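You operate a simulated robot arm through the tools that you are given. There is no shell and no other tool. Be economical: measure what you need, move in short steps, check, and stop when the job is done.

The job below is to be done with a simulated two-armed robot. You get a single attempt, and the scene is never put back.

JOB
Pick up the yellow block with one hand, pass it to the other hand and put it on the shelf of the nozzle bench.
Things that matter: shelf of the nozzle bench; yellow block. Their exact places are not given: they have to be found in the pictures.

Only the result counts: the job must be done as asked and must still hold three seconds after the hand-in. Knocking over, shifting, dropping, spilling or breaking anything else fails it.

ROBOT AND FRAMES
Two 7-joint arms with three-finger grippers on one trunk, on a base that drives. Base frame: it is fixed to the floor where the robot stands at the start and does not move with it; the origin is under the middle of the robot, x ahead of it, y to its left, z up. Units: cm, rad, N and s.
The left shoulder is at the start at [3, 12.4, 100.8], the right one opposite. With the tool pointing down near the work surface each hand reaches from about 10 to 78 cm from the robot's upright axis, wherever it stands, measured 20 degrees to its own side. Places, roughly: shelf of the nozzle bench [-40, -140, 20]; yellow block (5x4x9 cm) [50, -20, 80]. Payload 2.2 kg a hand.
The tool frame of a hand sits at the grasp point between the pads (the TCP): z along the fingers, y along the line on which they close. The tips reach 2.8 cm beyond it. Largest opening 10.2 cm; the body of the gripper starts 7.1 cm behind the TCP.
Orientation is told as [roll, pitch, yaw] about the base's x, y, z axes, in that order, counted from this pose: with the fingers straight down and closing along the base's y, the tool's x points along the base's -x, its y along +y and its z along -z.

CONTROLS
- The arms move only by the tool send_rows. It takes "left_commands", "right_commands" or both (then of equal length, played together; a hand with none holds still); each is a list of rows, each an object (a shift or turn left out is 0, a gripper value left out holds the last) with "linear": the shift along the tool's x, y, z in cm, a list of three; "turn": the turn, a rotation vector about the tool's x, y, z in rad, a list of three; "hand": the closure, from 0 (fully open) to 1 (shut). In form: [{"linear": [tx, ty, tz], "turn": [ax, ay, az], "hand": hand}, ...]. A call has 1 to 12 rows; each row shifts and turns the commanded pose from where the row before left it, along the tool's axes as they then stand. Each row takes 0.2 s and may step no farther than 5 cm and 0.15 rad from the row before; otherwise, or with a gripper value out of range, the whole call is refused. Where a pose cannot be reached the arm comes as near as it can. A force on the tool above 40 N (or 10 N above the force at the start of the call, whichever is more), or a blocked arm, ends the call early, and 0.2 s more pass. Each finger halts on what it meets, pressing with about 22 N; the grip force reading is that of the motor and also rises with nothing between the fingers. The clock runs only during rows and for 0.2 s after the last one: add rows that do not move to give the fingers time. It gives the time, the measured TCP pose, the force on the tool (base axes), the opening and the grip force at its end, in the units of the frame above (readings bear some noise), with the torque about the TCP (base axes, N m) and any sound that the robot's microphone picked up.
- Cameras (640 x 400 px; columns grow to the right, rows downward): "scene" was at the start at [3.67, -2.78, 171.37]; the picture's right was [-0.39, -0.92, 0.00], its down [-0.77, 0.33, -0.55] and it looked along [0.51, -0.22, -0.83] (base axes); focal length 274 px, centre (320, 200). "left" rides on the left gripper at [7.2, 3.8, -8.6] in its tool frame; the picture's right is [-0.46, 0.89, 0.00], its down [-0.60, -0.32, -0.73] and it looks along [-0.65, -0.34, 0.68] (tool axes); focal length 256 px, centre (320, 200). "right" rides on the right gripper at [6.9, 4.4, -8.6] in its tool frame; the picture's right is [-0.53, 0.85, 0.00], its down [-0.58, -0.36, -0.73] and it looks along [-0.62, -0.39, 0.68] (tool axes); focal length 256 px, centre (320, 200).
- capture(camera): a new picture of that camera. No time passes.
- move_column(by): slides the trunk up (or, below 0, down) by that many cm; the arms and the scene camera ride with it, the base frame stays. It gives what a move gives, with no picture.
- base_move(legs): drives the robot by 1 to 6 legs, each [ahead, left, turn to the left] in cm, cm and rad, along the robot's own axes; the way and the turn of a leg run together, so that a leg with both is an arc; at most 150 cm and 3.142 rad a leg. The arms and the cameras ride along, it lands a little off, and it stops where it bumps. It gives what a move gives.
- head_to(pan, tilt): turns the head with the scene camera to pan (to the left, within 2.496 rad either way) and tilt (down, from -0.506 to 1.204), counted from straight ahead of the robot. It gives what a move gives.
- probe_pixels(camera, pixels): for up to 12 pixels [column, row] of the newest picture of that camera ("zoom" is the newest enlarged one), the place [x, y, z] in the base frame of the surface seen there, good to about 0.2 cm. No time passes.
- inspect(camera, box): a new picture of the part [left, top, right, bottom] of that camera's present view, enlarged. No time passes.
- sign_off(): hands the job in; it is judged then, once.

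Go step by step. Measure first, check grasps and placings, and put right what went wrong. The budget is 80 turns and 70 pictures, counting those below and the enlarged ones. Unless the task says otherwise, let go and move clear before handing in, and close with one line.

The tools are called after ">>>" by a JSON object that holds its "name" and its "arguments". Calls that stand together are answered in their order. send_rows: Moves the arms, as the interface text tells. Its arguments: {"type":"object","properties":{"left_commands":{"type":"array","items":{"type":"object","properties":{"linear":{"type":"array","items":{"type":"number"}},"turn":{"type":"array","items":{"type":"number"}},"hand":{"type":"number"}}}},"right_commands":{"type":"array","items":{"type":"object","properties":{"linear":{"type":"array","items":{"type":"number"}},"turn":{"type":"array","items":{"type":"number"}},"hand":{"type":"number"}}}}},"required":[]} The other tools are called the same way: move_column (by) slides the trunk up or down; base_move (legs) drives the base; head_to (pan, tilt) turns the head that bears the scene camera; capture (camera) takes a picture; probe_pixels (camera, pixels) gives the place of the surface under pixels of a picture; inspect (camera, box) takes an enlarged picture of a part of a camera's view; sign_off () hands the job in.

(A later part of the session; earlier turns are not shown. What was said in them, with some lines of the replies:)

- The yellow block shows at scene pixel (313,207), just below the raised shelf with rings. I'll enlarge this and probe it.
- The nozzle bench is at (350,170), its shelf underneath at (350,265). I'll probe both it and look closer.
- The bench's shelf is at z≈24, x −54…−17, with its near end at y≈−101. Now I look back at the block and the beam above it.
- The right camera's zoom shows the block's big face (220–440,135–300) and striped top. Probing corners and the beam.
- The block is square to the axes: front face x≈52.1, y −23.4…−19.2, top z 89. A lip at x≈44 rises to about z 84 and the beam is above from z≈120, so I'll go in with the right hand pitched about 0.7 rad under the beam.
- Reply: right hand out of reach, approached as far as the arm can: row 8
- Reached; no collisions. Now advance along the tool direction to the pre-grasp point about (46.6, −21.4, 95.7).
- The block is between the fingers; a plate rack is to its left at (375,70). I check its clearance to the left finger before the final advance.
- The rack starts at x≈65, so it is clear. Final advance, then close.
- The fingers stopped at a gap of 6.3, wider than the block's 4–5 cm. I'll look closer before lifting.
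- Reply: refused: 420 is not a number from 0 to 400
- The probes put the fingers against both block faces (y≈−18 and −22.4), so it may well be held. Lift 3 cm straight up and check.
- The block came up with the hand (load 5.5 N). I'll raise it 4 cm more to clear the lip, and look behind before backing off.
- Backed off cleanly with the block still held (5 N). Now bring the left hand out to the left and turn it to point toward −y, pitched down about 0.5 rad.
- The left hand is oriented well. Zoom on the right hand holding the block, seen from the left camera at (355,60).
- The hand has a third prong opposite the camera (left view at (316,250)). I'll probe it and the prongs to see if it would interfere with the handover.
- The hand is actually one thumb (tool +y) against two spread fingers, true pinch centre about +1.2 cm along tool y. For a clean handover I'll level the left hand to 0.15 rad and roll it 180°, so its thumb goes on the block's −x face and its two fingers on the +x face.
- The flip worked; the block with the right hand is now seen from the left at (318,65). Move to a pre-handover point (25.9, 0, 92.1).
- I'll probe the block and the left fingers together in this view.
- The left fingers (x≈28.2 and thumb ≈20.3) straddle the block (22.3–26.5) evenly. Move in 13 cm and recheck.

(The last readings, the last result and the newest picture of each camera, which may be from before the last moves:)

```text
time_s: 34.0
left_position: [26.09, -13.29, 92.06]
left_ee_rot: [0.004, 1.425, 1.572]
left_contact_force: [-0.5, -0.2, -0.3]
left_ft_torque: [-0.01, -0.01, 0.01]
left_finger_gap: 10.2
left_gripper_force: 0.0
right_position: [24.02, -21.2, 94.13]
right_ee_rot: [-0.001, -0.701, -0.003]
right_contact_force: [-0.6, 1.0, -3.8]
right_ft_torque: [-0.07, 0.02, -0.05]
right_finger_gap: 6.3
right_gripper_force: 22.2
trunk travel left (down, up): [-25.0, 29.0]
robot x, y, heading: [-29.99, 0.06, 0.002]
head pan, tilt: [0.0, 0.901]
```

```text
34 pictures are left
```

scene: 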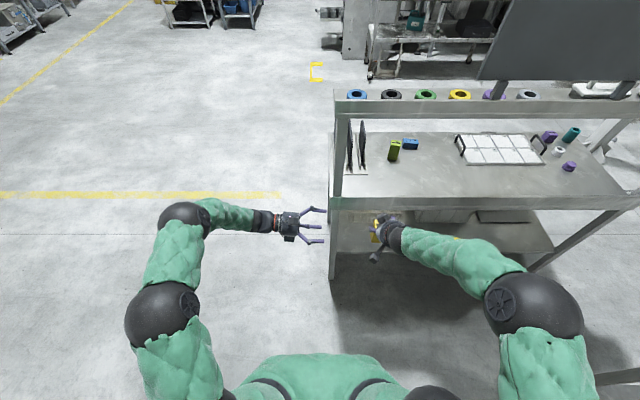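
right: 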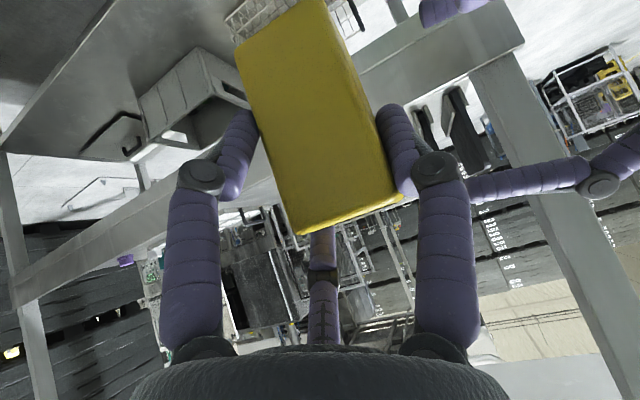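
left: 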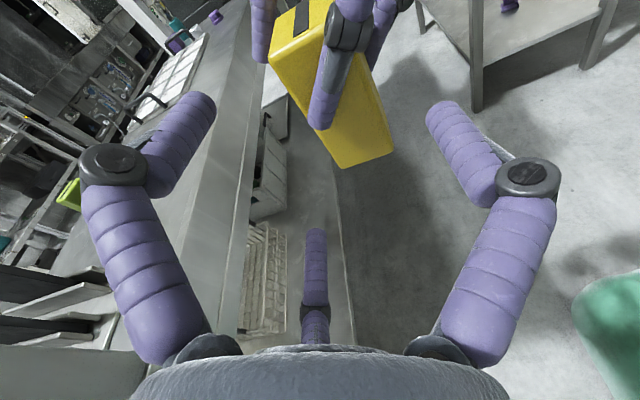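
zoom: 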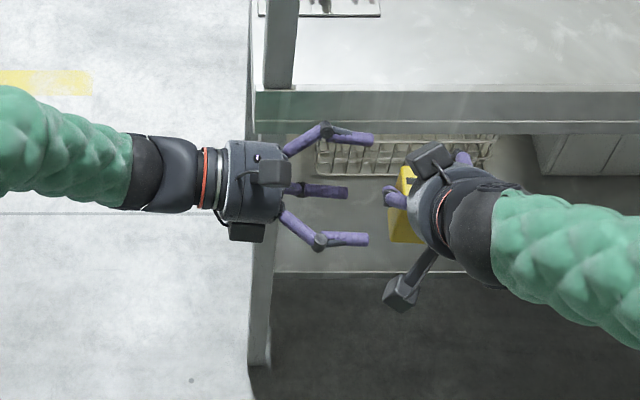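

Clear on all sides. Go in the last 5.2 cm.

>>> {"name": "send_rows", "arguments": {"left_commands": [{"linear": [0.38, 0, 2.6]}, {"linear": [0.38, 0, 2.6]}, {"linear": [0, 0, 0]}]}}

>>> {"name": "capture", "arguments": {"camera": "left"}}

>>> {"name": "capture", "arguments": {"camera": "right"}}

```text
time_s: 34.9
left_position: [26.18, -18.5, 91.96]
left_ee_rot: [-0.002, 1.424, 1.571]
left_contact_force: [-0.5, -0.2, 1.2]
left_ft_torque: [-0.03, 0.0, -0.04]
left_finger_gap: 10.19
left_gripper_force: 0.1
right_position: [24.05, -21.22, 94.06]
right_ee_rot: [0.003, -0.699, -0.002]
right_contact_force: [-0.2, 0.3, -3.9]
right_ft_torque: [-0.05, 0.03, 0.0]
right_finger_gap: 6.32
right_gripper_force: 22.1
trunk travel left (down, up): [-25.0, 29.0]
robot x, y, heading: [-30.24, 0.41, -0.003]
head pan, tilt: [0.0, 0.901]
```

```text
33 pictures are left
```

left: 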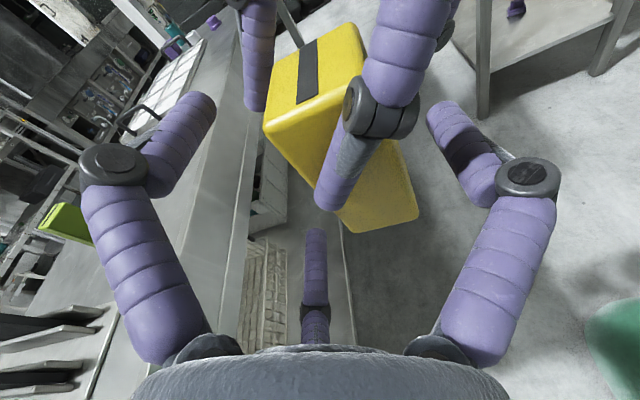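

```text
32 pictures are left
```

right: 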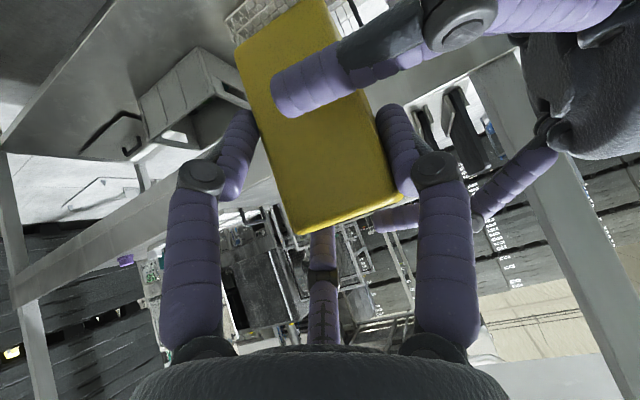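

The left thumb is in front of the block's −x face and its two fingers behind it; nothing touches. Close the left hand.

>>> {"name": "send_rows", "arguments": {"left_commands": [{"hand": 0.2}, {"hand": 0.4}, {"hand": 0.6}, {"hand": 0.8}, {"hand": 1}, {"hand": 1}]}}

>>> {"name": "capture", "arguments": {"camera": "left"}}

>>> {"name": "capture", "arguments": {"camera": "right"}}

```text
time_s: 36.2
left_position: [25.88, -18.64, 91.67]
left_ee_rot: [0.019, 1.421, 1.584]
left_contact_force: [-28.4, 4.8, -1.4]
left_ft_torque: [-0.39, -0.3, -0.81]
left_finger_gap: 5.84
left_gripper_force: 22.0
right_position: [24.2, -21.21, 94.31]
right_ee_rot: [0.002, -0.706, -0.004]
right_contact_force: [28.7, -4.5, 1.0]
right_ft_torque: [0.36, -0.5, -0.02]
right_finger_gap: 6.46
right_gripper_force: 21.9
trunk travel left (down, up): [-25.0, 29.0]
robot x, y, heading: [-30.31, -0.02, -0.002]
head pan, tilt: [0.0, 0.901]
```

```text
31 pictures are left
```

left: 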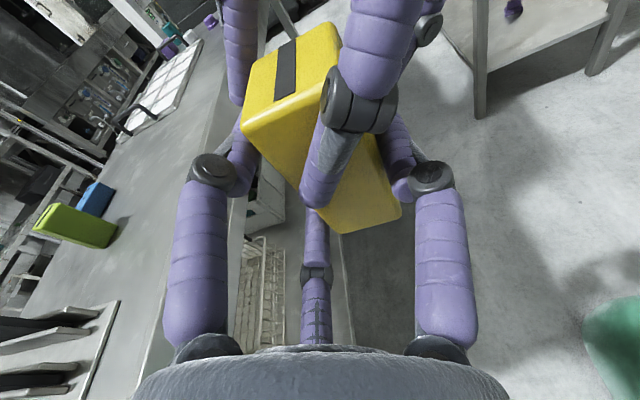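

```text
30 pictures are left
```

right: 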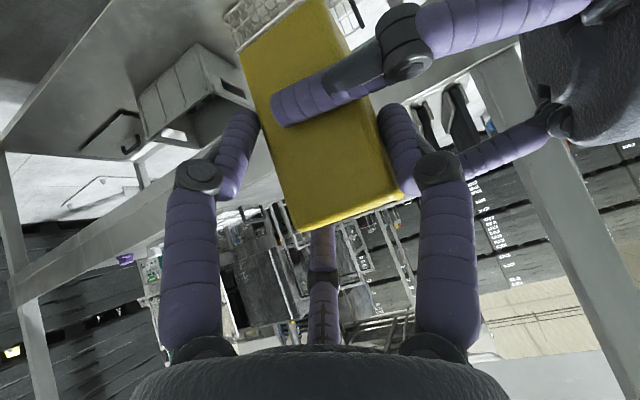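

Both hands hold it, with 28 N of mutual push along x. I'll ease the left hand about 0.4 cm toward −x to relieve it, then check.

>>> {"name": "send_rows", "arguments": {"left_commands": [{"linear": [0, 0.25, 0]}, {"linear": [0, 0, 0]}]}}

```text
time_s: 36.9
left_position: [25.79, -18.44, 91.71]
left_ee_rot: [0.006, 1.422, 1.575]
left_contact_force: [-13.8, -1.7, -15.5]
left_ft_torque: [0.2, -0.78, -0.45]
left_finger_gap: 5.8
left_gripper_force: 22.0
right_position: [24.09, -21.13, 94.25]
right_ee_rot: [0.002, -0.702, -0.002]
right_contact_force: [13.7, 1.7, 15.3]
right_ft_torque: [0.35, 0.13, 0.08]
right_finger_gap: 6.51
right_gripper_force: 22.2
trunk travel left (down, up): [-25.0, 29.0]
robot x, y, heading: [-30.01, 0.21, -0.001]
head pan, tilt: [0.0, 0.901]
```

>>> {"name": "send_rows", "arguments": {"left_commands": [{"linear": [-0.15, 0.2, 0]}, {"linear": [0, 0, 0]}]}}

```text
time_s: 37.5
left_position: [25.58, -18.51, 91.69]
left_ee_rot: [-0.002, 1.423, 1.571]
left_contact_force: [-5.2, -6.8, -17.4]
left_ft_torque: [0.23, -0.51, -0.26]
left_finger_gap: 5.74
left_gripper_force: 21.8
right_position: [24.12, -21.3, 94.09]
right_ee_rot: [0.003, -0.698, 0.001]
right_contact_force: [6.1, 7.6, 16.9]
right_ft_torque: [0.44, 0.03, 0.27]
right_finger_gap: 6.51
right_gripper_force: 21.6
trunk travel left (down, up): [-25.0, 29.0]
robot x, y, heading: [-30.24, 0.05, -0.002]
head pan, tilt: [0.0, 0.901]
```

Forces are acceptable. Open the right hand gently.

>>> {"name": "send_rows", "arguments": {"right_commands": [{"hand": 0.4}, {"hand": 0.35}, {"hand": 0.3}, {"hand": 0.2}, {"hand": 0.15}, {"hand": 0.15}]}}

>>> {"name": "capture", "arguments": {"camera": "left"}}

>>> {"name": "capture", "arguments": {"camera": "right"}}

```text
time_s: 38.9
left_position: [25.58, -18.44, 91.72]
left_ee_rot: [0.0, 1.423, 1.571]
left_contact_force: [0.1, 0.2, -3.4]
left_ft_torque: [0.08, -0.06, 0.0]
left_finger_gap: 5.69
left_gripper_force: 21.8
right_position: [24.05, -21.18, 94.0]
right_ee_rot: [0.002, -0.7, -0.002]
right_contact_force: [0.9, -0.2, 0.5]
right_ft_torque: [-0.01, -0.03, 0.01]
right_finger_gap: 8.66
right_gripper_force: 0.0
trunk travel left (down, up): [-25.0, 29.0]
robot x, y, heading: [-29.98, 0.1, 0.003]
head pan, tilt: [0.0, 0.901]
```

```text
29 pictures are left
```

left: 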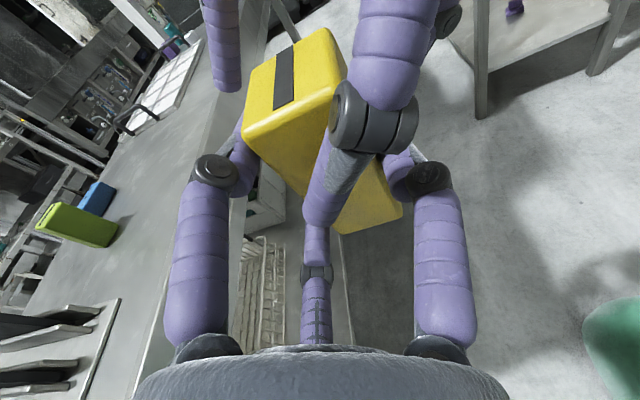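

```text
28 pictures are left
```

right: 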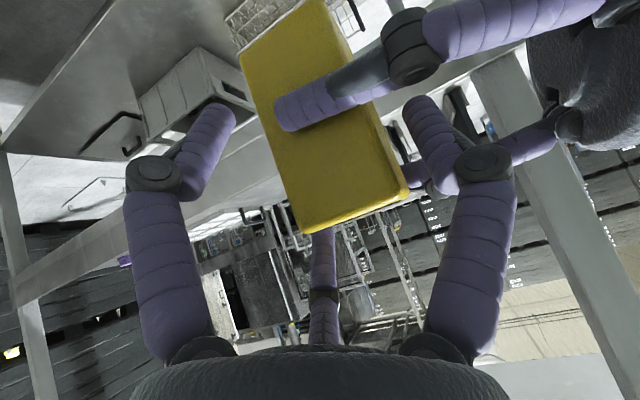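

The left hand alone holds the block and the right is free. Withdraw the right hand backward along its axis.

>>> {"name": "send_rows", "arguments": {"right_commands": [{"linear": [0, 0, -2]}, {"linear": [0, 0, -3]}, {"linear": [0, 0, -3]}, {"linear": [0, 0, -4]}, {"linear": [0, -3, -3]}, {"linear": [0, -4, 0]}, {"linear": [0, -4, 0]}, {"linear": [0, 0, 0]}]}}

>>> {"name": "capture", "arguments": {"camera": "scene"}}

>>> {"name": "capture", "arguments": {"camera": "left"}}

```text
time_s: 40.6
left_position: [25.53, -18.31, 91.82]
left_ee_rot: [-0.001, 1.423, 1.57]
left_contact_force: [0.4, 0.3, -4.3]
left_ft_torque: [0.09, -0.04, 0.05]
left_finger_gap: 5.71
left_gripper_force: 21.9
right_position: [14.61, -32.14, 105.51]
right_ee_rot: [0.002, -0.7, -0.002]
right_contact_force: [1.0, 0.5, 0.3]
right_ft_torque: [-0.02, -0.02, -0.01]
right_finger_gap: 8.67
right_gripper_force: 0.1
trunk travel left (down, up): [-25.0, 29.0]
robot x, y, heading: [-30.49, 0.42, -0.003]
head pan, tilt: [0.0, 0.901]
```

```text
27 pictures are left
```

scene: 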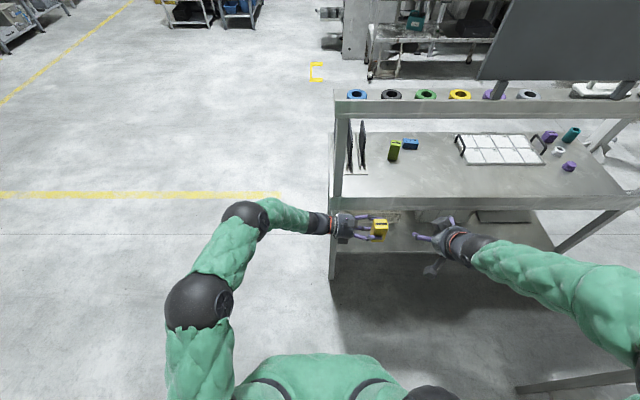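

```text
26 pictures are left
```

left: 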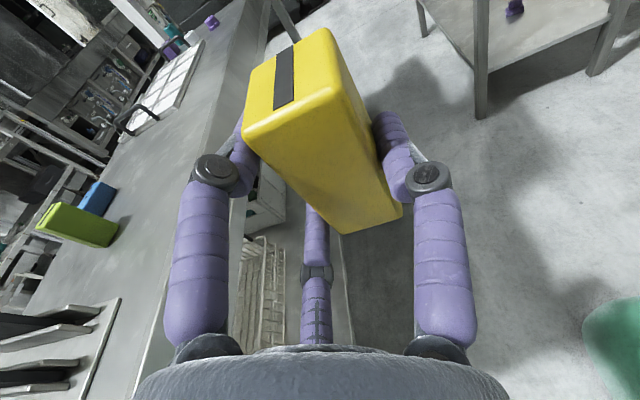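

Handover done. Now turn the robot to the right by 90° in place to face the nozzle bench.

>>> {"name": "base_move", "arguments": {"legs": [[0, 0, -0.785], [0, 0, -0.786]]}}

>>> {"name": "capture", "arguments": {"camera": "scene"}}

```text
time_s: 45.1
left_position: [-47.99, -55.9, 91.62]
left_ee_rot: [0.001, 1.423, 0.011]
left_contact_force: [-0.3, 0.8, -3.7]
left_ft_torque: [-0.06, -0.06, 0.03]
left_finger_gap: 5.72
left_gripper_force: 21.9
right_position: [-61.92, -44.91, 105.44]
right_ee_rot: [0.001, -0.7, -1.563]
right_contact_force: [-1.4, 1.0, -0.6]
right_ft_torque: [-0.01, 0.01, -0.01]
right_finger_gap: 8.66
right_gripper_force: 0.1
trunk travel left (down, up): [-25.0, 29.0]
robot x, y, heading: [-30.29, 0.25, -1.561]
head pan, tilt: [0.0, 0.901]
```

```text
25 pictures are left
```

scene: 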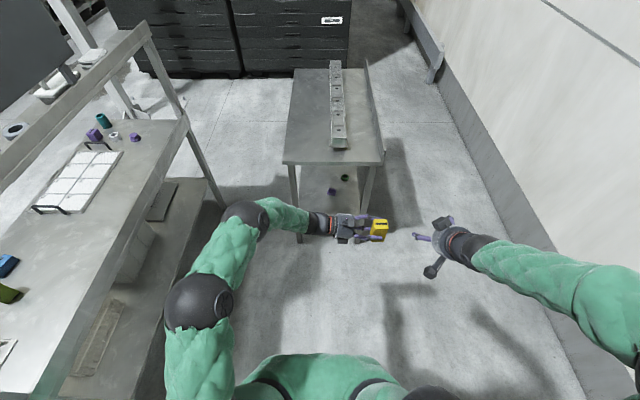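

Facing the bench; the block is still held. Shift the left hand 30 cm to the robot's left, then start yawing it to point forward.

>>> {"name": "send_rows", "arguments": {"left_commands": [{"linear": [-0.64, 0, -4.24]}, {"linear": [-0.64, 0, -4.24]}, {"linear": [-0.64, 0, -4.24]}, {"linear": [-0.64, 0, -4.24]}, {"linear": [-0.64, 0, -4.24]}, {"linear": [-0.64, 0, -4.24]}, {"linear": [-0.64, 0, -4.24]}, {"turn": [0.1483, 0, -0.0224]}, {"turn": [0.1483, 0, -0.0224]}, {"turn": [0.1483, 0, -0.0224]}, {"turn": [0.1483, 0, -0.0224]}, {"turn": [0.1483, 0, -0.0224]}]}}

>>> {"name": "send_rows", "arguments": {"left_commands": [{"turn": [0.1483, 0, -0.0224]}, {"turn": [0.1483, 0, -0.0224]}, {"turn": [0.1483, 0, -0.0224]}, {"turn": [0.1483, 0, -0.0224]}, {"turn": [0.1483, 0, -0.0224]}, {"turn": [0.07, 0, -0.0105]}, {"linear": [0, 0, 0]}]}}

>>> {"name": "capture", "arguments": {"camera": "scene"}}

>>> {"name": "capture", "arguments": {"camera": "left"}}

```text
time_s: 47.8
left_position: [-18.05, -55.48, 91.64]
left_ee_rot: [0.002, 1.422, 0.765]
left_contact_force: [-0.6, -0.7, -4.4]
left_ft_torque: [0.05, -0.09, 0.01]
left_finger_gap: 5.71
left_gripper_force: 22.3
right_position: [-61.8, -44.93, 105.46]
right_ee_rot: [0.001, -0.699, -1.562]
right_contact_force: [-0.3, 0.5, 0.2]
right_ft_torque: [0.01, 0.01, 0.0]
right_finger_gap: 8.69
right_gripper_force: 0.1
trunk travel left (down, up): [-25.0, 29.0]
robot x, y, heading: [-30.05, 0.28, -1.561]
head pan, tilt: [0.0, 0.901]
```

```text
time_s: 49.4
left_position: [-14.49, -55.1, 90.71]
left_ee_rot: [0.038, 1.428, 1.527]
left_contact_force: [0.4, -0.1, -3.1]
left_ft_torque: [0.09, -0.08, 0.01]
left_finger_gap: 5.73
left_gripper_force: 21.9
left hand out of reach, approached as far as the arm can: row 5, 6
right_position: [-61.84, -44.93, 105.44]
right_ee_rot: [0.0, -0.7, -1.559]
right_contact_force: [-0.1, 0.5, -0.4]
right_ft_torque: [-0.01, 0.01, 0.0]
right_finger_gap: 8.66
right_gripper_force: 0.0
trunk travel left (down, up): [-25.0, 29.0]
robot x, y, heading: [-29.93, 0.09, -1.559]
head pan, tilt: [0.0, 0.901]
```

```text
24 pictures are left
```

scene: 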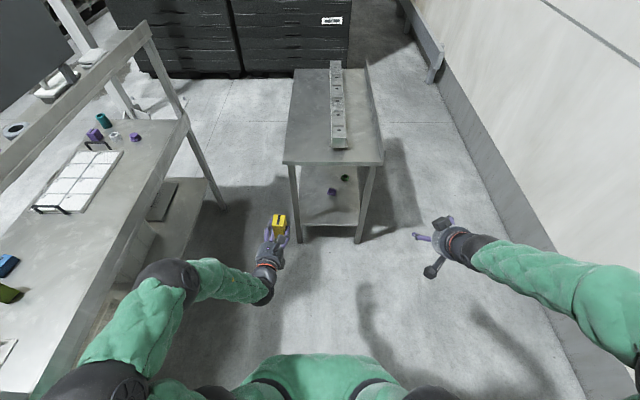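

```text
23 pictures are left
```

left: 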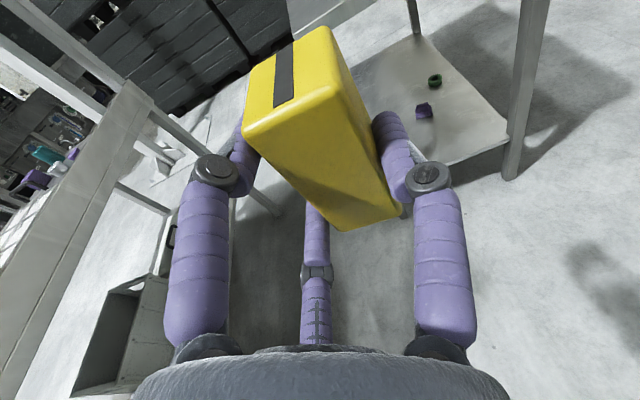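

The hand points forward with the block upright, near a joint limit. Lower the trunk fully, then lower the hand and push it forward in free space.

>>> {"name": "move_column", "arguments": {"by": -24.5}}

>>> {"name": "send_rows", "arguments": {"left_commands": [{"linear": [-3.5, 0, 1.5]}, {"linear": [-3.5, 0, 1.5]}, {"linear": [-3.5, 0, 1.5]}, {"linear": [-3.5, 0, 1.5]}, {"linear": [0, 0, 0]}]}}

>>> {"name": "capture", "arguments": {"camera": "scene"}}

```text
time_s: 51.9
left_position: [-14.43, -55.1, 66.08]
left_ee_rot: [0.035, 1.43, 1.525]
left_contact_force: [-0.1, -0.4, -4.8]
left_ft_torque: [0.04, -0.02, -0.01]
left_finger_gap: 5.73
left_gripper_force: 22.2
right_position: [-61.95, -44.9, 81.05]
right_ee_rot: [0.003, -0.701, -1.56]
right_contact_force: [-0.2, 0.7, 0.0]
right_ft_torque: [0.0, 0.0, 0.0]
right_finger_gap: 8.68
right_gripper_force: 0.0
trunk travel left (down, up): [-0.5, 53.5]
robot x, y, heading: [-29.99, -0.07, -1.562]
head pan, tilt: [0.0, 0.901]
```

```text
time_s: 53.1
left_position: [-14.85, -59.03, 51.48]
left_ee_rot: [0.036, 1.428, 1.523]
left_contact_force: [-0.2, 0.3, -4.3]
left_ft_torque: [0.09, -0.06, 0.02]
left_finger_gap: 5.71
left_gripper_force: 22.2
right_position: [-61.83, -45.03, 80.96]
right_ee_rot: [0.002, -0.7, -1.562]
right_contact_force: [-0.6, -0.3, -0.4]
right_ft_torque: [0.0, -0.02, 0.01]
right_finger_gap: 8.65
right_gripper_force: 0.1
trunk travel left (down, up): [-0.5, 53.5]
robot x, y, heading: [-29.78, 0.4, -1.561]
head pan, tilt: [0.0, 0.901]
```

```text
22 pictures are left
```

scene: 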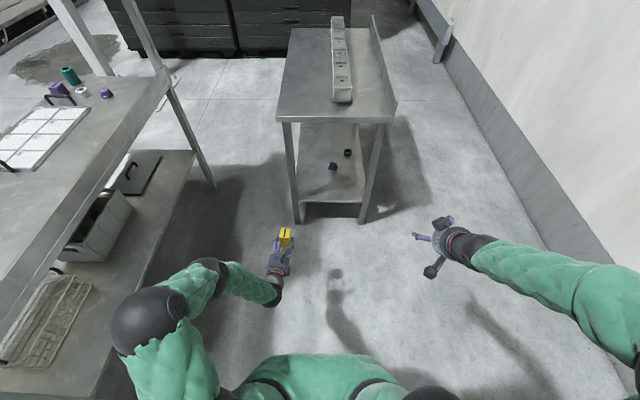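

Still held and reachable. Lower the left hand another 16 cm with a bit of forward motion.

>>> {"name": "send_rows", "arguments": {"left_commands": [{"linear": [-3.73, 0, 2.1]}, {"linear": [-3.73, 0, 2.1]}, {"linear": [-3.73, 0, 2.1]}, {"linear": [-3.73, 0, 2.1]}, {"linear": [0, 0, 0]}]}}

>>> {"name": "capture", "arguments": {"camera": "scene"}}

>>> {"name": "inspect", "arguments": {"camera": "left", "box": [0, 0, 640, 400]}}

```text
time_s: 54.3
left_position: [-15.59, -65.01, 35.45]
left_ee_rot: [0.038, 1.427, 1.527]
left_contact_force: [-0.4, 0.3, -4.3]
left_ft_torque: [0.07, -0.05, 0.01]
left_finger_gap: 5.73
left_gripper_force: 21.5
right_position: [-61.9, -44.99, 80.91]
right_ee_rot: [0.003, -0.698, -1.564]
right_contact_force: [-0.2, -1.1, 0.1]
right_ft_torque: [0.01, 0.02, 0.02]
right_finger_gap: 8.66
right_gripper_force: 0.1
trunk travel left (down, up): [-0.5, 53.5]
robot x, y, heading: [-29.88, 0.07, -1.559]
head pan, tilt: [0.0, 0.901]
```

```text
21 pictures are left
```

scene: 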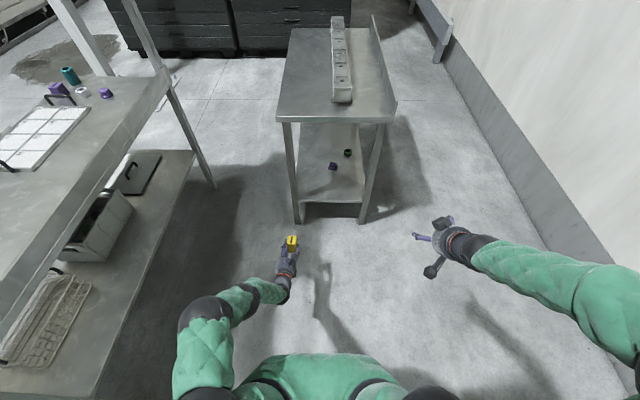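

```text
1.00 times, centred on (320, 200) of left (not enlarged: the box is as wide or as high as the picture)
```

zoom: 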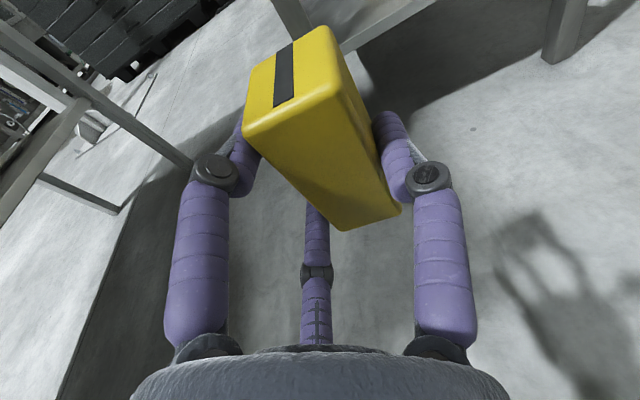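

Probe the shelf front edge, legs and the block's lower corner to place exactly.

>>> {"name": "probe_pixels", "arguments": {"camera": "scene", "pixels": [[305, 202], [330, 202], [355, 201], [330, 190], [310, 170], [345, 185], [333, 166], [348, 152], [298, 215], [363, 215], [280, 120], [388, 120]]}}

>>> {"name": "probe_pixels", "arguments": {"camera": "zoom", "pixels": [[345, 226], [395, 208], [250, 138], [330, 95], [325, 40], [255, 70], [390, 130], [240, 160]]}}

>>> {"name": "inspect", "arguments": {"camera": "scene", "box": [265, 110, 405, 230]}}

```text
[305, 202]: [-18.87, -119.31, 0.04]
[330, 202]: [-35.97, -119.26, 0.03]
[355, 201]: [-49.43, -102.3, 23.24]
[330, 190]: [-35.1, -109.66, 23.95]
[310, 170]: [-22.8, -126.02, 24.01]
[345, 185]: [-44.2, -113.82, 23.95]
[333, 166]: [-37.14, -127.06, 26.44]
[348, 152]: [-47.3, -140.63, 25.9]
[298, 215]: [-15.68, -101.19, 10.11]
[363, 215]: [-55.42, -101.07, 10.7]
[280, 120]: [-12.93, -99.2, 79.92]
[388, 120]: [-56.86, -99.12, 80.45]
```

```text
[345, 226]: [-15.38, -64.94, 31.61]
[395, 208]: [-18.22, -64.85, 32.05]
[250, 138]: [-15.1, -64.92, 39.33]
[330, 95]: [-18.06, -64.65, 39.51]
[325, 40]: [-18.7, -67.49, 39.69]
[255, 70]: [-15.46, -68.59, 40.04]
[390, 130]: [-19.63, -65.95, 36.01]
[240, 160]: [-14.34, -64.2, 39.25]
```

```text
3.33 times, centred on (335, 170) of scene
```

zoom: 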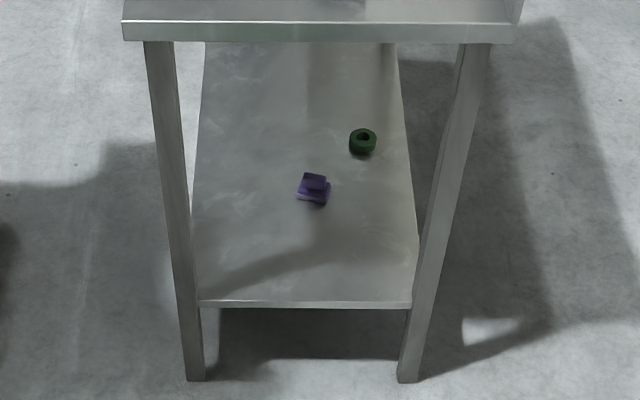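

Shelf: front edge y≈−102, z 23.95; block bottom z≈31.1, x centre −17.2, near face y −64.7. I'll drive right 19 cm and forward 30, and check the lower finger's height against the block's bottom.

>>> {"name": "probe_pixels", "arguments": {"camera": "left", "pixels": [[316, 210], [316, 225], [316, 245], [308, 215], [325, 225]]}}

>>> {"name": "base_move", "arguments": {"legs": [[0, -19, 0], [30, 0, 0]]}}

>>> {"name": "capture", "arguments": {"camera": "scene"}}

>>> {"name": "capture", "arguments": {"camera": "left"}}

```text
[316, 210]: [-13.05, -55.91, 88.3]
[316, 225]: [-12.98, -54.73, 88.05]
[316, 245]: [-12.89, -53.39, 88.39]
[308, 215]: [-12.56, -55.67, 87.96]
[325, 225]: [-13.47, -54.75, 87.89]
```

```text
time_s: 57.5
left_position: [-34.35, -95.17, 35.65]
left_ee_rot: [0.037, 1.426, 1.525]
left_contact_force: [-0.3, 0.2, -5.3]
left_ft_torque: [0.08, -0.03, 0.0]
left_finger_gap: 5.71
left_gripper_force: 21.6
right_position: [-80.51, -75.08, 80.94]
right_ee_rot: [0.004, -0.699, -1.56]
right_contact_force: [-1.0, -0.3, 0.6]
right_ft_torque: [0.03, 0.02, -0.01]
right_finger_gap: 8.69
right_gripper_force: 0.0
trunk travel left (down, up): [-0.5, 53.5]
robot x, y, heading: [-48.81, -30.61, -1.556]
head pan, tilt: [0.0, 0.901]
```

```text
18 pictures are left
```

scene: 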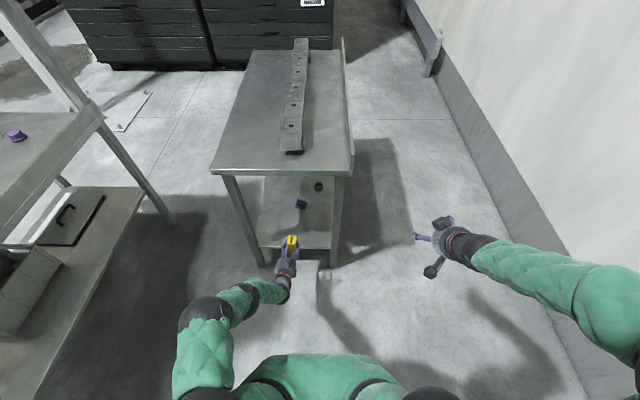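

```text
17 pictures are left
```

left: 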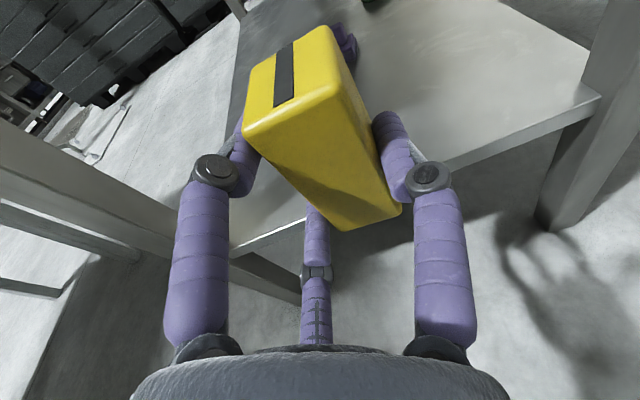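

Bench clear on both sides of the hand. Lower finger is about level with the block's bottom, so I'll release a few mm up. Drive 10.8 cm forward to bring the block over the shelf.

>>> {"name": "base_move", "arguments": {"legs": [[10.8, 0, 0]]}}

>>> {"name": "capture", "arguments": {"camera": "left"}}

>>> {"name": "probe_pixels", "arguments": {"camera": "left", "pixels": [[345, 226], [395, 208], [330, 95], [316, 215], [316, 245], [250, 200], [440, 240], [540, 110], [400, 240], [230, 240]]}}

>>> {"name": "capture", "arguments": {"camera": "scene"}}

```text
time_s: 58.7
left_position: [-34.17, -105.71, 35.38]
left_ee_rot: [0.039, 1.427, 1.528]
left_contact_force: [-0.3, -0.6, -5.0]
left_ft_torque: [0.06, -0.03, -0.03]
left_finger_gap: 5.71
left_gripper_force: 21.4
right_position: [-80.38, -85.8, 80.98]
right_ee_rot: [0.002, -0.7, -1.562]
right_contact_force: [0.0, 0.6, 0.5]
right_ft_torque: [0.02, 0.0, -0.01]
right_finger_gap: 8.66
right_gripper_force: 0.0
trunk travel left (down, up): [-0.5, 53.5]
robot x, y, heading: [-48.54, -40.52, -1.558]
head pan, tilt: [0.0, 0.901]
```

```text
16 pictures are left
```

left: 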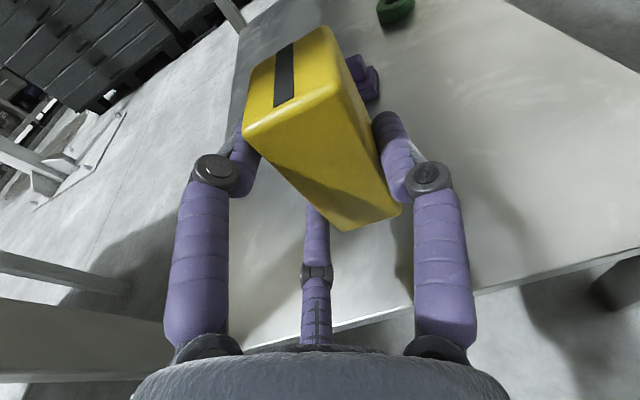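

```text
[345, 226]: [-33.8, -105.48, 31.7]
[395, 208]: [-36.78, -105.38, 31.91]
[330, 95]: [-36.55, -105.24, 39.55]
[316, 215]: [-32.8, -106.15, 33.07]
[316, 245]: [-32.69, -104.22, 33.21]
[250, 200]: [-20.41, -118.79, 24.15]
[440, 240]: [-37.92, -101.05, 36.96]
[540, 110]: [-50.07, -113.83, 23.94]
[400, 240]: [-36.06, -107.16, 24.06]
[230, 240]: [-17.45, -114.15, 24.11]
```

```text
15 pictures are left
```

scene: 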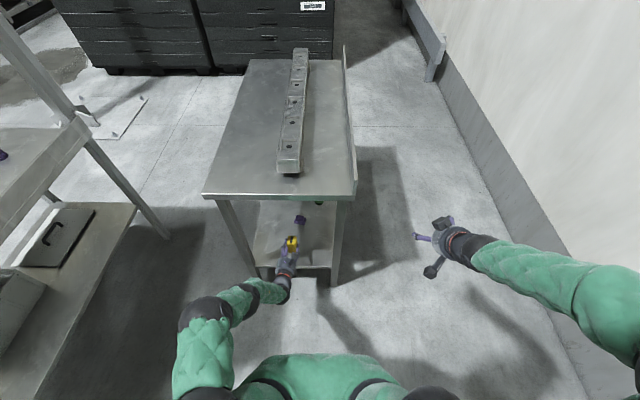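

The block is over the shelf (near face y −105.4, bottom ≈31.1, shelf 24.0). Lower 6.4 cm.

>>> {"name": "send_rows", "arguments": {"left_commands": [{"linear": [-2.11, 0, 0.32]}, {"linear": [-2.11, 0, 0.32]}, {"linear": [-2.11, 0, 0.32]}, {"linear": [0, 0, 0]}]}}

>>> {"name": "capture", "arguments": {"camera": "left"}}

>>> {"name": "probe_pixels", "arguments": {"camera": "left", "pixels": [[345, 226], [395, 208], [330, 95], [316, 215], [316, 245]]}}

```text
time_s: 59.7
left_position: [-34.25, -105.67, 30.64]
left_ee_rot: [0.039, 1.425, 1.528]
left_contact_force: [0.1, 0.2, -4.7]
left_ft_torque: [0.1, -0.05, 0.0]
left_finger_gap: 5.7
left_gripper_force: 21.7
left hand out of reach, approached as far as the arm can: row 3
right_position: [-80.36, -85.78, 80.93]
right_ee_rot: [0.001, -0.7, -1.56]
right_contact_force: [-0.7, -0.1, 0.7]
right_ft_torque: [-0.03, 0.01, 0.02]
right_finger_gap: 8.64
right_gripper_force: 0.1
trunk travel left (down, up): [-0.5, 53.5]
robot x, y, heading: [-48.52, -40.98, -1.558]
head pan, tilt: [0.0, 0.901]
```

```text
14 pictures are left
```

left: 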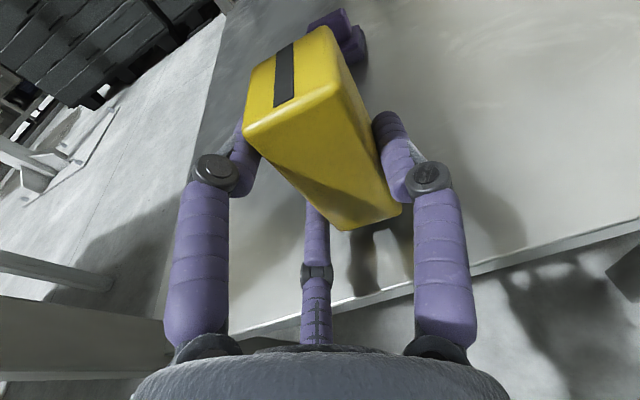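

```text
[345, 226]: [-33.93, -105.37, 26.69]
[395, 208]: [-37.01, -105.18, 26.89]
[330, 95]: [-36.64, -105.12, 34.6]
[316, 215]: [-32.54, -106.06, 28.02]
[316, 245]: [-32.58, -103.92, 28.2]
```

The arm hit a joint limit at z 30.6, needing 2.1 cm more. I'll use the last 0.4 cm of trunk, back the base 10 cm and extend the arm 10 cm to gain room.

>>> {"name": "base_move", "arguments": {"legs": [[-10, 0, 0]]}}

>>> {"name": "send_rows", "arguments": {"left_commands": [{"linear": [0.5, 0, 3.3]}, {"linear": [0.5, 0, 3.3]}, {"linear": [0.5, 0, 3.3]}, {"linear": [0, 0, 0]}]}}

```text
time_s: 60.8
left_position: [-34.51, -95.37, 30.61]
left_ee_rot: [0.036, 1.428, 1.525]
left_contact_force: [0.2, -0.6, -4.6]
left_ft_torque: [0.08, -0.03, 0.01]
left_finger_gap: 5.72
left_gripper_force: 21.9
right_position: [-80.51, -75.51, 81.05]
right_ee_rot: [0.001, -0.699, -1.564]
right_contact_force: [-0.1, 0.4, 0.2]
right_ft_torque: [0.0, 0.01, 0.0]
right_finger_gap: 8.68
right_gripper_force: 0.1
trunk travel left (down, up): [-0.5, 53.5]
robot x, y, heading: [-48.57, -30.34, -1.563]
head pan, tilt: [0.0, 0.901]
```

```text
time_s: 61.8
left_position: [-33.87, -100.35, 34.82]
left_ee_rot: [0.032, 1.429, 1.52]
left_contact_force: [-0.3, -0.5, -3.0]
left_ft_torque: [0.19, -0.01, -0.03]
left_finger_gap: 5.72
left_gripper_force: 22.3
left hand out of reach, approached as far as the arm can: row 1, 2, 3
right_position: [-80.44, -75.53, 80.91]
right_ee_rot: [0.004, -0.7, -1.562]
right_contact_force: [-0.2, -0.6, -0.1]
right_ft_torque: [0.01, -0.01, 0.02]
right_finger_gap: 8.68
right_gripper_force: 0.1
trunk travel left (down, up): [-0.5, 53.5]
robot x, y, heading: [-48.68, -30.69, -1.561]
head pan, tilt: [0.0, 0.901]
```

It is a stretch limit instead, so the hand must work nearer the robot. Pull it back 17 cm (still above the shelf edge) and then drive forward.

>>> {"name": "send_rows", "arguments": {"left_commands": [{"linear": [-0.6, 0, -4.2]}, {"linear": [-0.6, 0, -4.2]}, {"linear": [-0.6, 0, -4.2]}, {"linear": [-0.6, 0, -4.2]}, {"linear": [0, 0, 0]}]}}

>>> {"name": "capture", "arguments": {"camera": "scene"}}

```text
time_s: 63.0
left_position: [-32.33, -83.62, 34.5]
left_ee_rot: [0.035, 1.428, 1.525]
left_contact_force: [-0.3, -0.7, -5.2]
left_ft_torque: [0.05, -0.05, 0.0]
left_finger_gap: 5.7
left_gripper_force: 21.6
right_position: [-80.56, -75.55, 81.09]
right_ee_rot: [0.002, -0.699, -1.56]
right_contact_force: [0.3, -0.5, 0.5]
right_ft_torque: [0.02, 0.0, 0.01]
right_finger_gap: 8.68
right_gripper_force: 0.0
trunk travel left (down, up): [-0.5, 53.5]
robot x, y, heading: [-48.91, -30.35, -1.562]
head pan, tilt: [0.0, 0.901]
```

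```text
13 pictures are left
```

scene: 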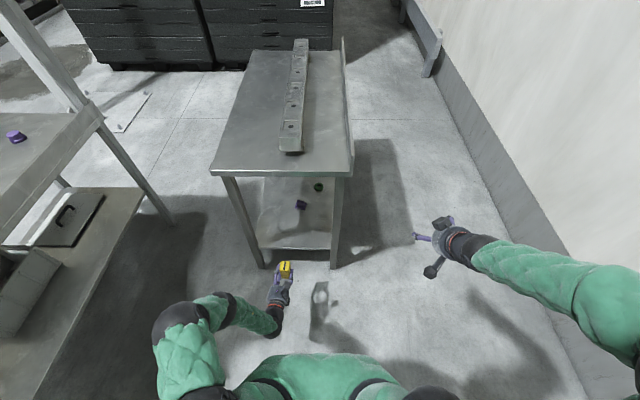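

Test in free space that I can get down to z≈28 from here.

>>> {"name": "send_rows", "arguments": {"left_commands": [{"linear": [-2.17, 0, 0.33]}, {"linear": [-2.17, 0, 0.33]}, {"linear": [-2.17, 0, 0.33]}, {"linear": [0, 0, 0]}]}}

```text
time_s: 64.0
left_position: [-32.3, -83.63, 27.97]
left_ee_rot: [0.035, 1.426, 1.526]
left_contact_force: [0.5, 0.0, -4.4]
left_ft_torque: [0.15, -0.07, -0.01]
left_finger_gap: 5.75
left_gripper_force: 22.2
right_position: [-80.58, -75.51, 80.96]
right_ee_rot: [0.003, -0.699, -1.562]
right_contact_force: [-0.1, 0.4, -0.3]
right_ft_torque: [-0.02, -0.01, 0.0]
right_finger_gap: 8.69
right_gripper_force: 0.2
trunk travel left (down, up): [-0.5, 53.5]
robot x, y, heading: [-48.82, -30.8, -1.562]
head pan, tilt: [0.0, 0.901]
```

Reachable. Raise 4 cm and drive forward 22 cm.

>>> {"name": "send_rows", "arguments": {"left_commands": [{"linear": [1.98, 0, -0.3]}, {"linear": [1.98, 0, -0.3]}, {"linear": [0, 0, 0]}]}}

>>> {"name": "base_move", "arguments": {"legs": [[22, 0, 0]]}}

>>> {"name": "capture", "arguments": {"camera": "left"}}

>>> {"name": "probe_pixels", "arguments": {"camera": "left", "pixels": [[345, 226], [395, 208], [330, 95], [316, 215], [316, 245], [400, 240], [540, 110]]}}

```text
time_s: 64.8
left_position: [-32.51, -83.66, 32.09]
left_ee_rot: [0.035, 1.427, 1.524]
left_contact_force: [0.3, -0.1, -5.1]
left_ft_torque: [0.07, -0.02, -0.02]
left_finger_gap: 5.71
left_gripper_force: 22.0
right_position: [-80.48, -75.58, 80.94]
right_ee_rot: [0.001, -0.7, -1.562]
right_contact_force: [0.6, 0.2, 0.3]
right_ft_torque: [0.02, -0.01, 0.0]
right_finger_gap: 8.67
right_gripper_force: 0.1
trunk travel left (down, up): [-0.5, 53.5]
robot x, y, heading: [-48.9, -30.5, -1.561]
head pan, tilt: [0.0, 0.901]
```

```text
time_s: 66.5
left_position: [-32.23, -105.61, 32.14]
left_ee_rot: [0.037, 1.425, 1.527]
left_contact_force: [0.1, 0.3, -3.4]
left_ft_torque: [0.11, -0.06, 0.01]
left_finger_gap: 5.72
left_gripper_force: 22.1
right_position: [-80.35, -97.44, 81.01]
right_ee_rot: [0.0, -0.699, -1.561]
right_contact_force: [0.3, -0.5, -1.1]
right_ft_torque: [0.02, -0.04, 0.0]
right_finger_gap: 8.66
right_gripper_force: 0.1
trunk travel left (down, up): [-0.5, 53.5]
robot x, y, heading: [-48.83, -52.58, -1.562]
head pan, tilt: [0.0, 0.901]
```

```text
12 pictures are left
```

left: 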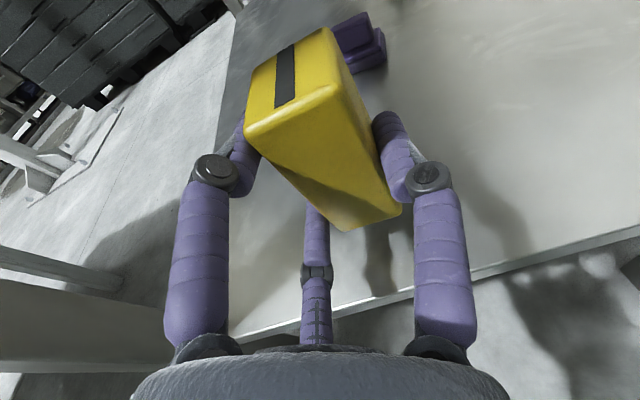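

```text
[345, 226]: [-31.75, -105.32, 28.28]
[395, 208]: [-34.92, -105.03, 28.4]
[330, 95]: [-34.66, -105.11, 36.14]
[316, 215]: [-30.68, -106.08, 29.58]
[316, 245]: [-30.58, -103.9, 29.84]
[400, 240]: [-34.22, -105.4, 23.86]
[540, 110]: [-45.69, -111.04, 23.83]
```

Block bottom is ≈27.7, so about 3.7 cm to go. Lower 3.2, then slow small steps.

>>> {"name": "send_rows", "arguments": {"left_commands": [{"linear": [-1.58, 0, 0.24]}, {"linear": [-1.58, 0, 0.24]}, {"linear": [0, 0, 0]}, {"linear": [-0.15, 0, 0.02]}, {"linear": [0, 0, 0]}]}}

>>> {"name": "capture", "arguments": {"camera": "left"}}

>>> {"name": "probe_pixels", "arguments": {"camera": "left", "pixels": [[345, 226], [395, 208], [330, 95], [316, 215], [345, 232], [345, 236]]}}

```text
time_s: 67.7
left_position: [-32.21, -105.71, 28.87]
left_ee_rot: [0.04, 1.425, 1.531]
left_contact_force: [0.5, 0.5, -4.5]
left_ft_torque: [0.06, -0.05, 0.01]
left_finger_gap: 5.71
left_gripper_force: 21.9
right_position: [-80.27, -97.38, 80.96]
right_ee_rot: [0.001, -0.698, -1.562]
right_contact_force: [-0.9, -0.1, 0.1]
right_ft_torque: [0.0, -0.01, 0.0]
right_finger_gap: 8.7
right_gripper_force: 0.1
trunk travel left (down, up): [-0.5, 53.5]
robot x, y, heading: [-48.3, -52.5, -1.56]
head pan, tilt: [0.0, 0.901]
```

```text
11 pictures are left
```

left: 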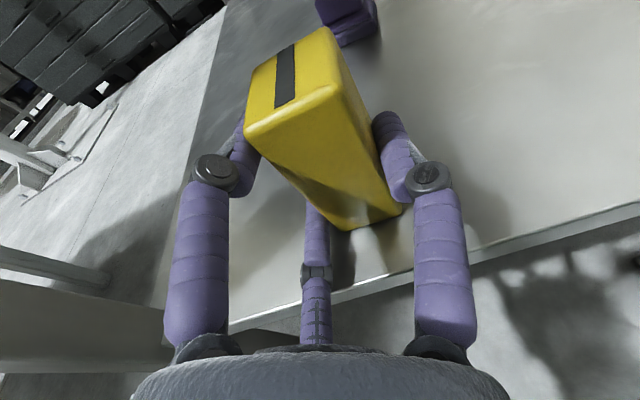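

```text
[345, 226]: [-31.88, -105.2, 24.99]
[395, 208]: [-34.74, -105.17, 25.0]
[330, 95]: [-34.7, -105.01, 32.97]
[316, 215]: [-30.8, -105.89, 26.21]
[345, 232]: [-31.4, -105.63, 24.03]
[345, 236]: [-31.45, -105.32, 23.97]
```

Nearly down. Continue in 0.12 cm steps watching the force.

>>> {"name": "send_rows", "arguments": {"left_commands": [{"linear": [-0.12, 0, 0.02]}, {"linear": [0, 0, 0]}, {"linear": [-0.12, 0, 0.02]}, {"linear": [0, 0, 0]}]}}

```text
time_s: 68.7
left_position: [-32.29, -105.59, 28.71]
left_ee_rot: [0.03, 1.431, 1.516]
left_contact_force: [-2.2, 2.2, 15.3]
left_ft_torque: [0.22, -0.16, 0.02]
left_finger_gap: 5.7
left_gripper_force: 22.0
right_position: [-80.38, -97.31, 81.03]
right_ee_rot: [0.002, -0.699, -1.562]
right_contact_force: [1.1, 0.7, -0.1]
right_ft_torque: [0.0, 0.0, 0.01]
right_finger_gap: 8.65
right_gripper_force: 0.1
trunk travel left (down, up): [-0.5, 53.5]
robot x, y, heading: [-48.86, -52.24, -1.558]
head pan, tilt: [0.0, 0.901]
```

Contact with the shelf (upward 15 N). Open the left hand a little, gradually.

>>> {"name": "send_rows", "arguments": {"left_commands": [{"linear": [0.1, 0, 0], "hand": 0.42}, {"hand": 0.38}, {"linear": [0.1, 0, 0], "hand": 0.33}, {"linear": [0.1, 0, 0], "hand": 0.28}, {"linear": [0, 0, 0]}]}}

>>> {"name": "capture", "arguments": {"camera": "left"}}

>>> {"name": "probe_pixels", "arguments": {"camera": "left", "pixels": [[345, 226], [395, 208], [330, 95], [316, 215], [325, 40], [255, 70]]}}

```text
time_s: 69.9
left_position: [-32.1, -105.61, 28.9]
left_ee_rot: [0.036, 1.427, 1.526]
left_contact_force: [0.5, -0.6, 0.0]
left_ft_torque: [0.0, 0.0, 0.02]
left_finger_gap: 7.33
left_gripper_force: 0.0
right_position: [-80.25, -97.41, 81.1]
right_ee_rot: [0.002, -0.7, -1.563]
right_contact_force: [-0.5, 0.2, -0.1]
right_ft_torque: [0.0, -0.02, 0.01]
right_finger_gap: 8.65
right_gripper_force: 0.0
trunk travel left (down, up): [-0.5, 53.5]
robot x, y, heading: [-48.78, -51.94, -1.562]
head pan, tilt: [0.0, 0.901]
```

```text
10 pictures are left
```

left: 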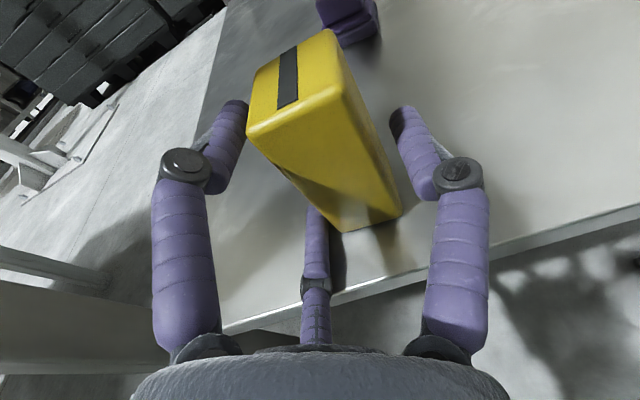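

```text
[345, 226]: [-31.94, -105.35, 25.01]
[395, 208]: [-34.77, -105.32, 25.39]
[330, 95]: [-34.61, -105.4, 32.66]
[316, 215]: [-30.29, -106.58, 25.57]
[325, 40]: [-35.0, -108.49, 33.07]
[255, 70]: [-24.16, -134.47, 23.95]
```

The block stands alone; the hand reads zero force. Open a bit more with a small lift and withdraw straight back.

>>> {"name": "send_rows", "arguments": {"left_commands": [{"linear": [0.4, 0, 0], "hand": 0.24}, {"linear": [0.3, 0, 0], "hand": 0.15}, {"linear": [0, 0, 0]}, {"linear": [0, 0, -2]}, {"linear": [0, 0, -3]}, {"linear": [0, 0, -4]}, {"linear": [0, 0, -4]}, {"linear": [0, 0, 0]}]}}

>>> {"name": "capture", "arguments": {"camera": "left"}}

```text
time_s: 71.7
left_position: [-31.07, -93.0, 31.56]
left_ee_rot: [0.036, 1.427, 1.525]
left_contact_force: [0.3, 0.8, -0.6]
left_ft_torque: [-0.01, -0.01, 0.03]
left_finger_gap: 8.65
left_gripper_force: 0.0
right_position: [-80.22, -97.41, 81.1]
right_ee_rot: [0.0, -0.699, -1.561]
right_contact_force: [1.1, -0.2, 0.3]
right_ft_torque: [-0.01, 0.0, 0.0]
right_finger_gap: 8.67
right_gripper_force: 0.1
trunk travel left (down, up): [-0.5, 53.5]
robot x, y, heading: [-48.48, -52.83, -1.563]
head pan, tilt: [0.0, 0.901]
```

```text
9 pictures are left
```

left: 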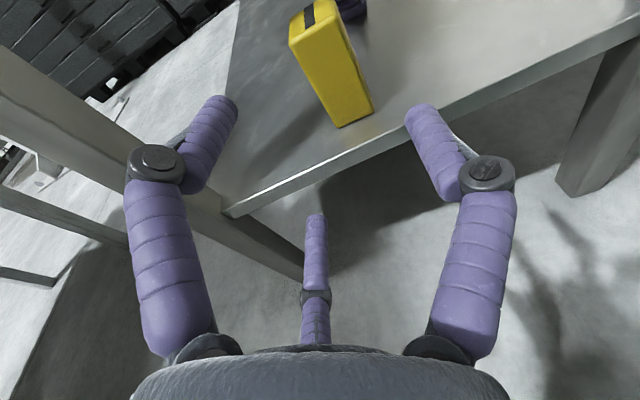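

The block stands upright on the shelf at (330,70), inside the front edge, untouched by the hand. Back the base off a little and take one last look.

>>> {"name": "base_move", "arguments": {"legs": [[-15, 0, 0]]}}

>>> {"name": "capture", "arguments": {"camera": "left"}}

>>> {"name": "probe_pixels", "arguments": {"camera": "left", "pixels": [[300, 10]]}}

>>> {"name": "capture", "arguments": {"camera": "scene"}}

```text
time_s: 73.1
left_position: [-31.3, -78.07, 31.64]
left_ee_rot: [0.036, 1.427, 1.524]
left_contact_force: [-0.9, -0.7, 0.6]
left_ft_torque: [0.03, 0.0, -0.01]
left_finger_gap: 8.68
left_gripper_force: 0.0
right_position: [-80.58, -82.3, 80.97]
right_ee_rot: [0.001, -0.7, -1.565]
right_contact_force: [-0.1, 0.2, -0.2]
right_ft_torque: [-0.01, -0.03, 0.03]
right_finger_gap: 8.7
right_gripper_force: 0.1
trunk travel left (down, up): [-0.5, 53.5]
robot x, y, heading: [-48.65, -37.51, -1.563]
head pan, tilt: [0.0, 0.901]
```

```text
8 pictures are left
```

left: 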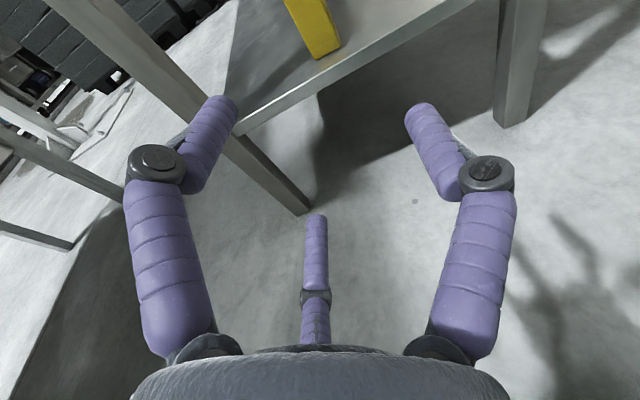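

```text
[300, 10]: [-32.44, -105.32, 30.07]
```

```text
7 pictures are left
```

scene: 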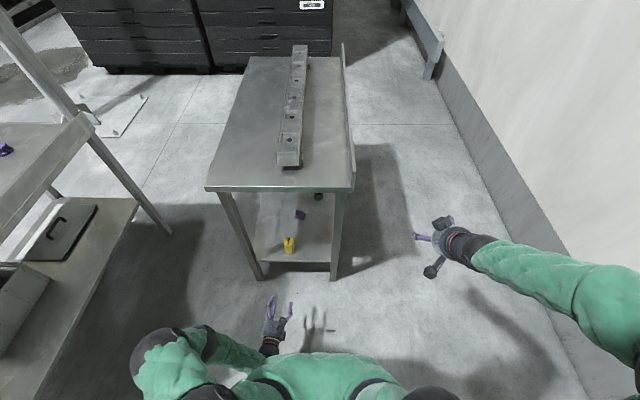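

The block stands on the nozzle bench's shelf (scene (289,245)), both hands are clear and nothing else has moved. I'm handing in.

>>> {"name": "sign_off", "arguments": {}}

```text
The job is handed in.
```

I picked up the yellow block with the right hand, passed it to the left, and stood it upright on the shelf of the nozzle bench. Both hands are empty and clear of it, and nothing else was disturbed in the pictures I took.
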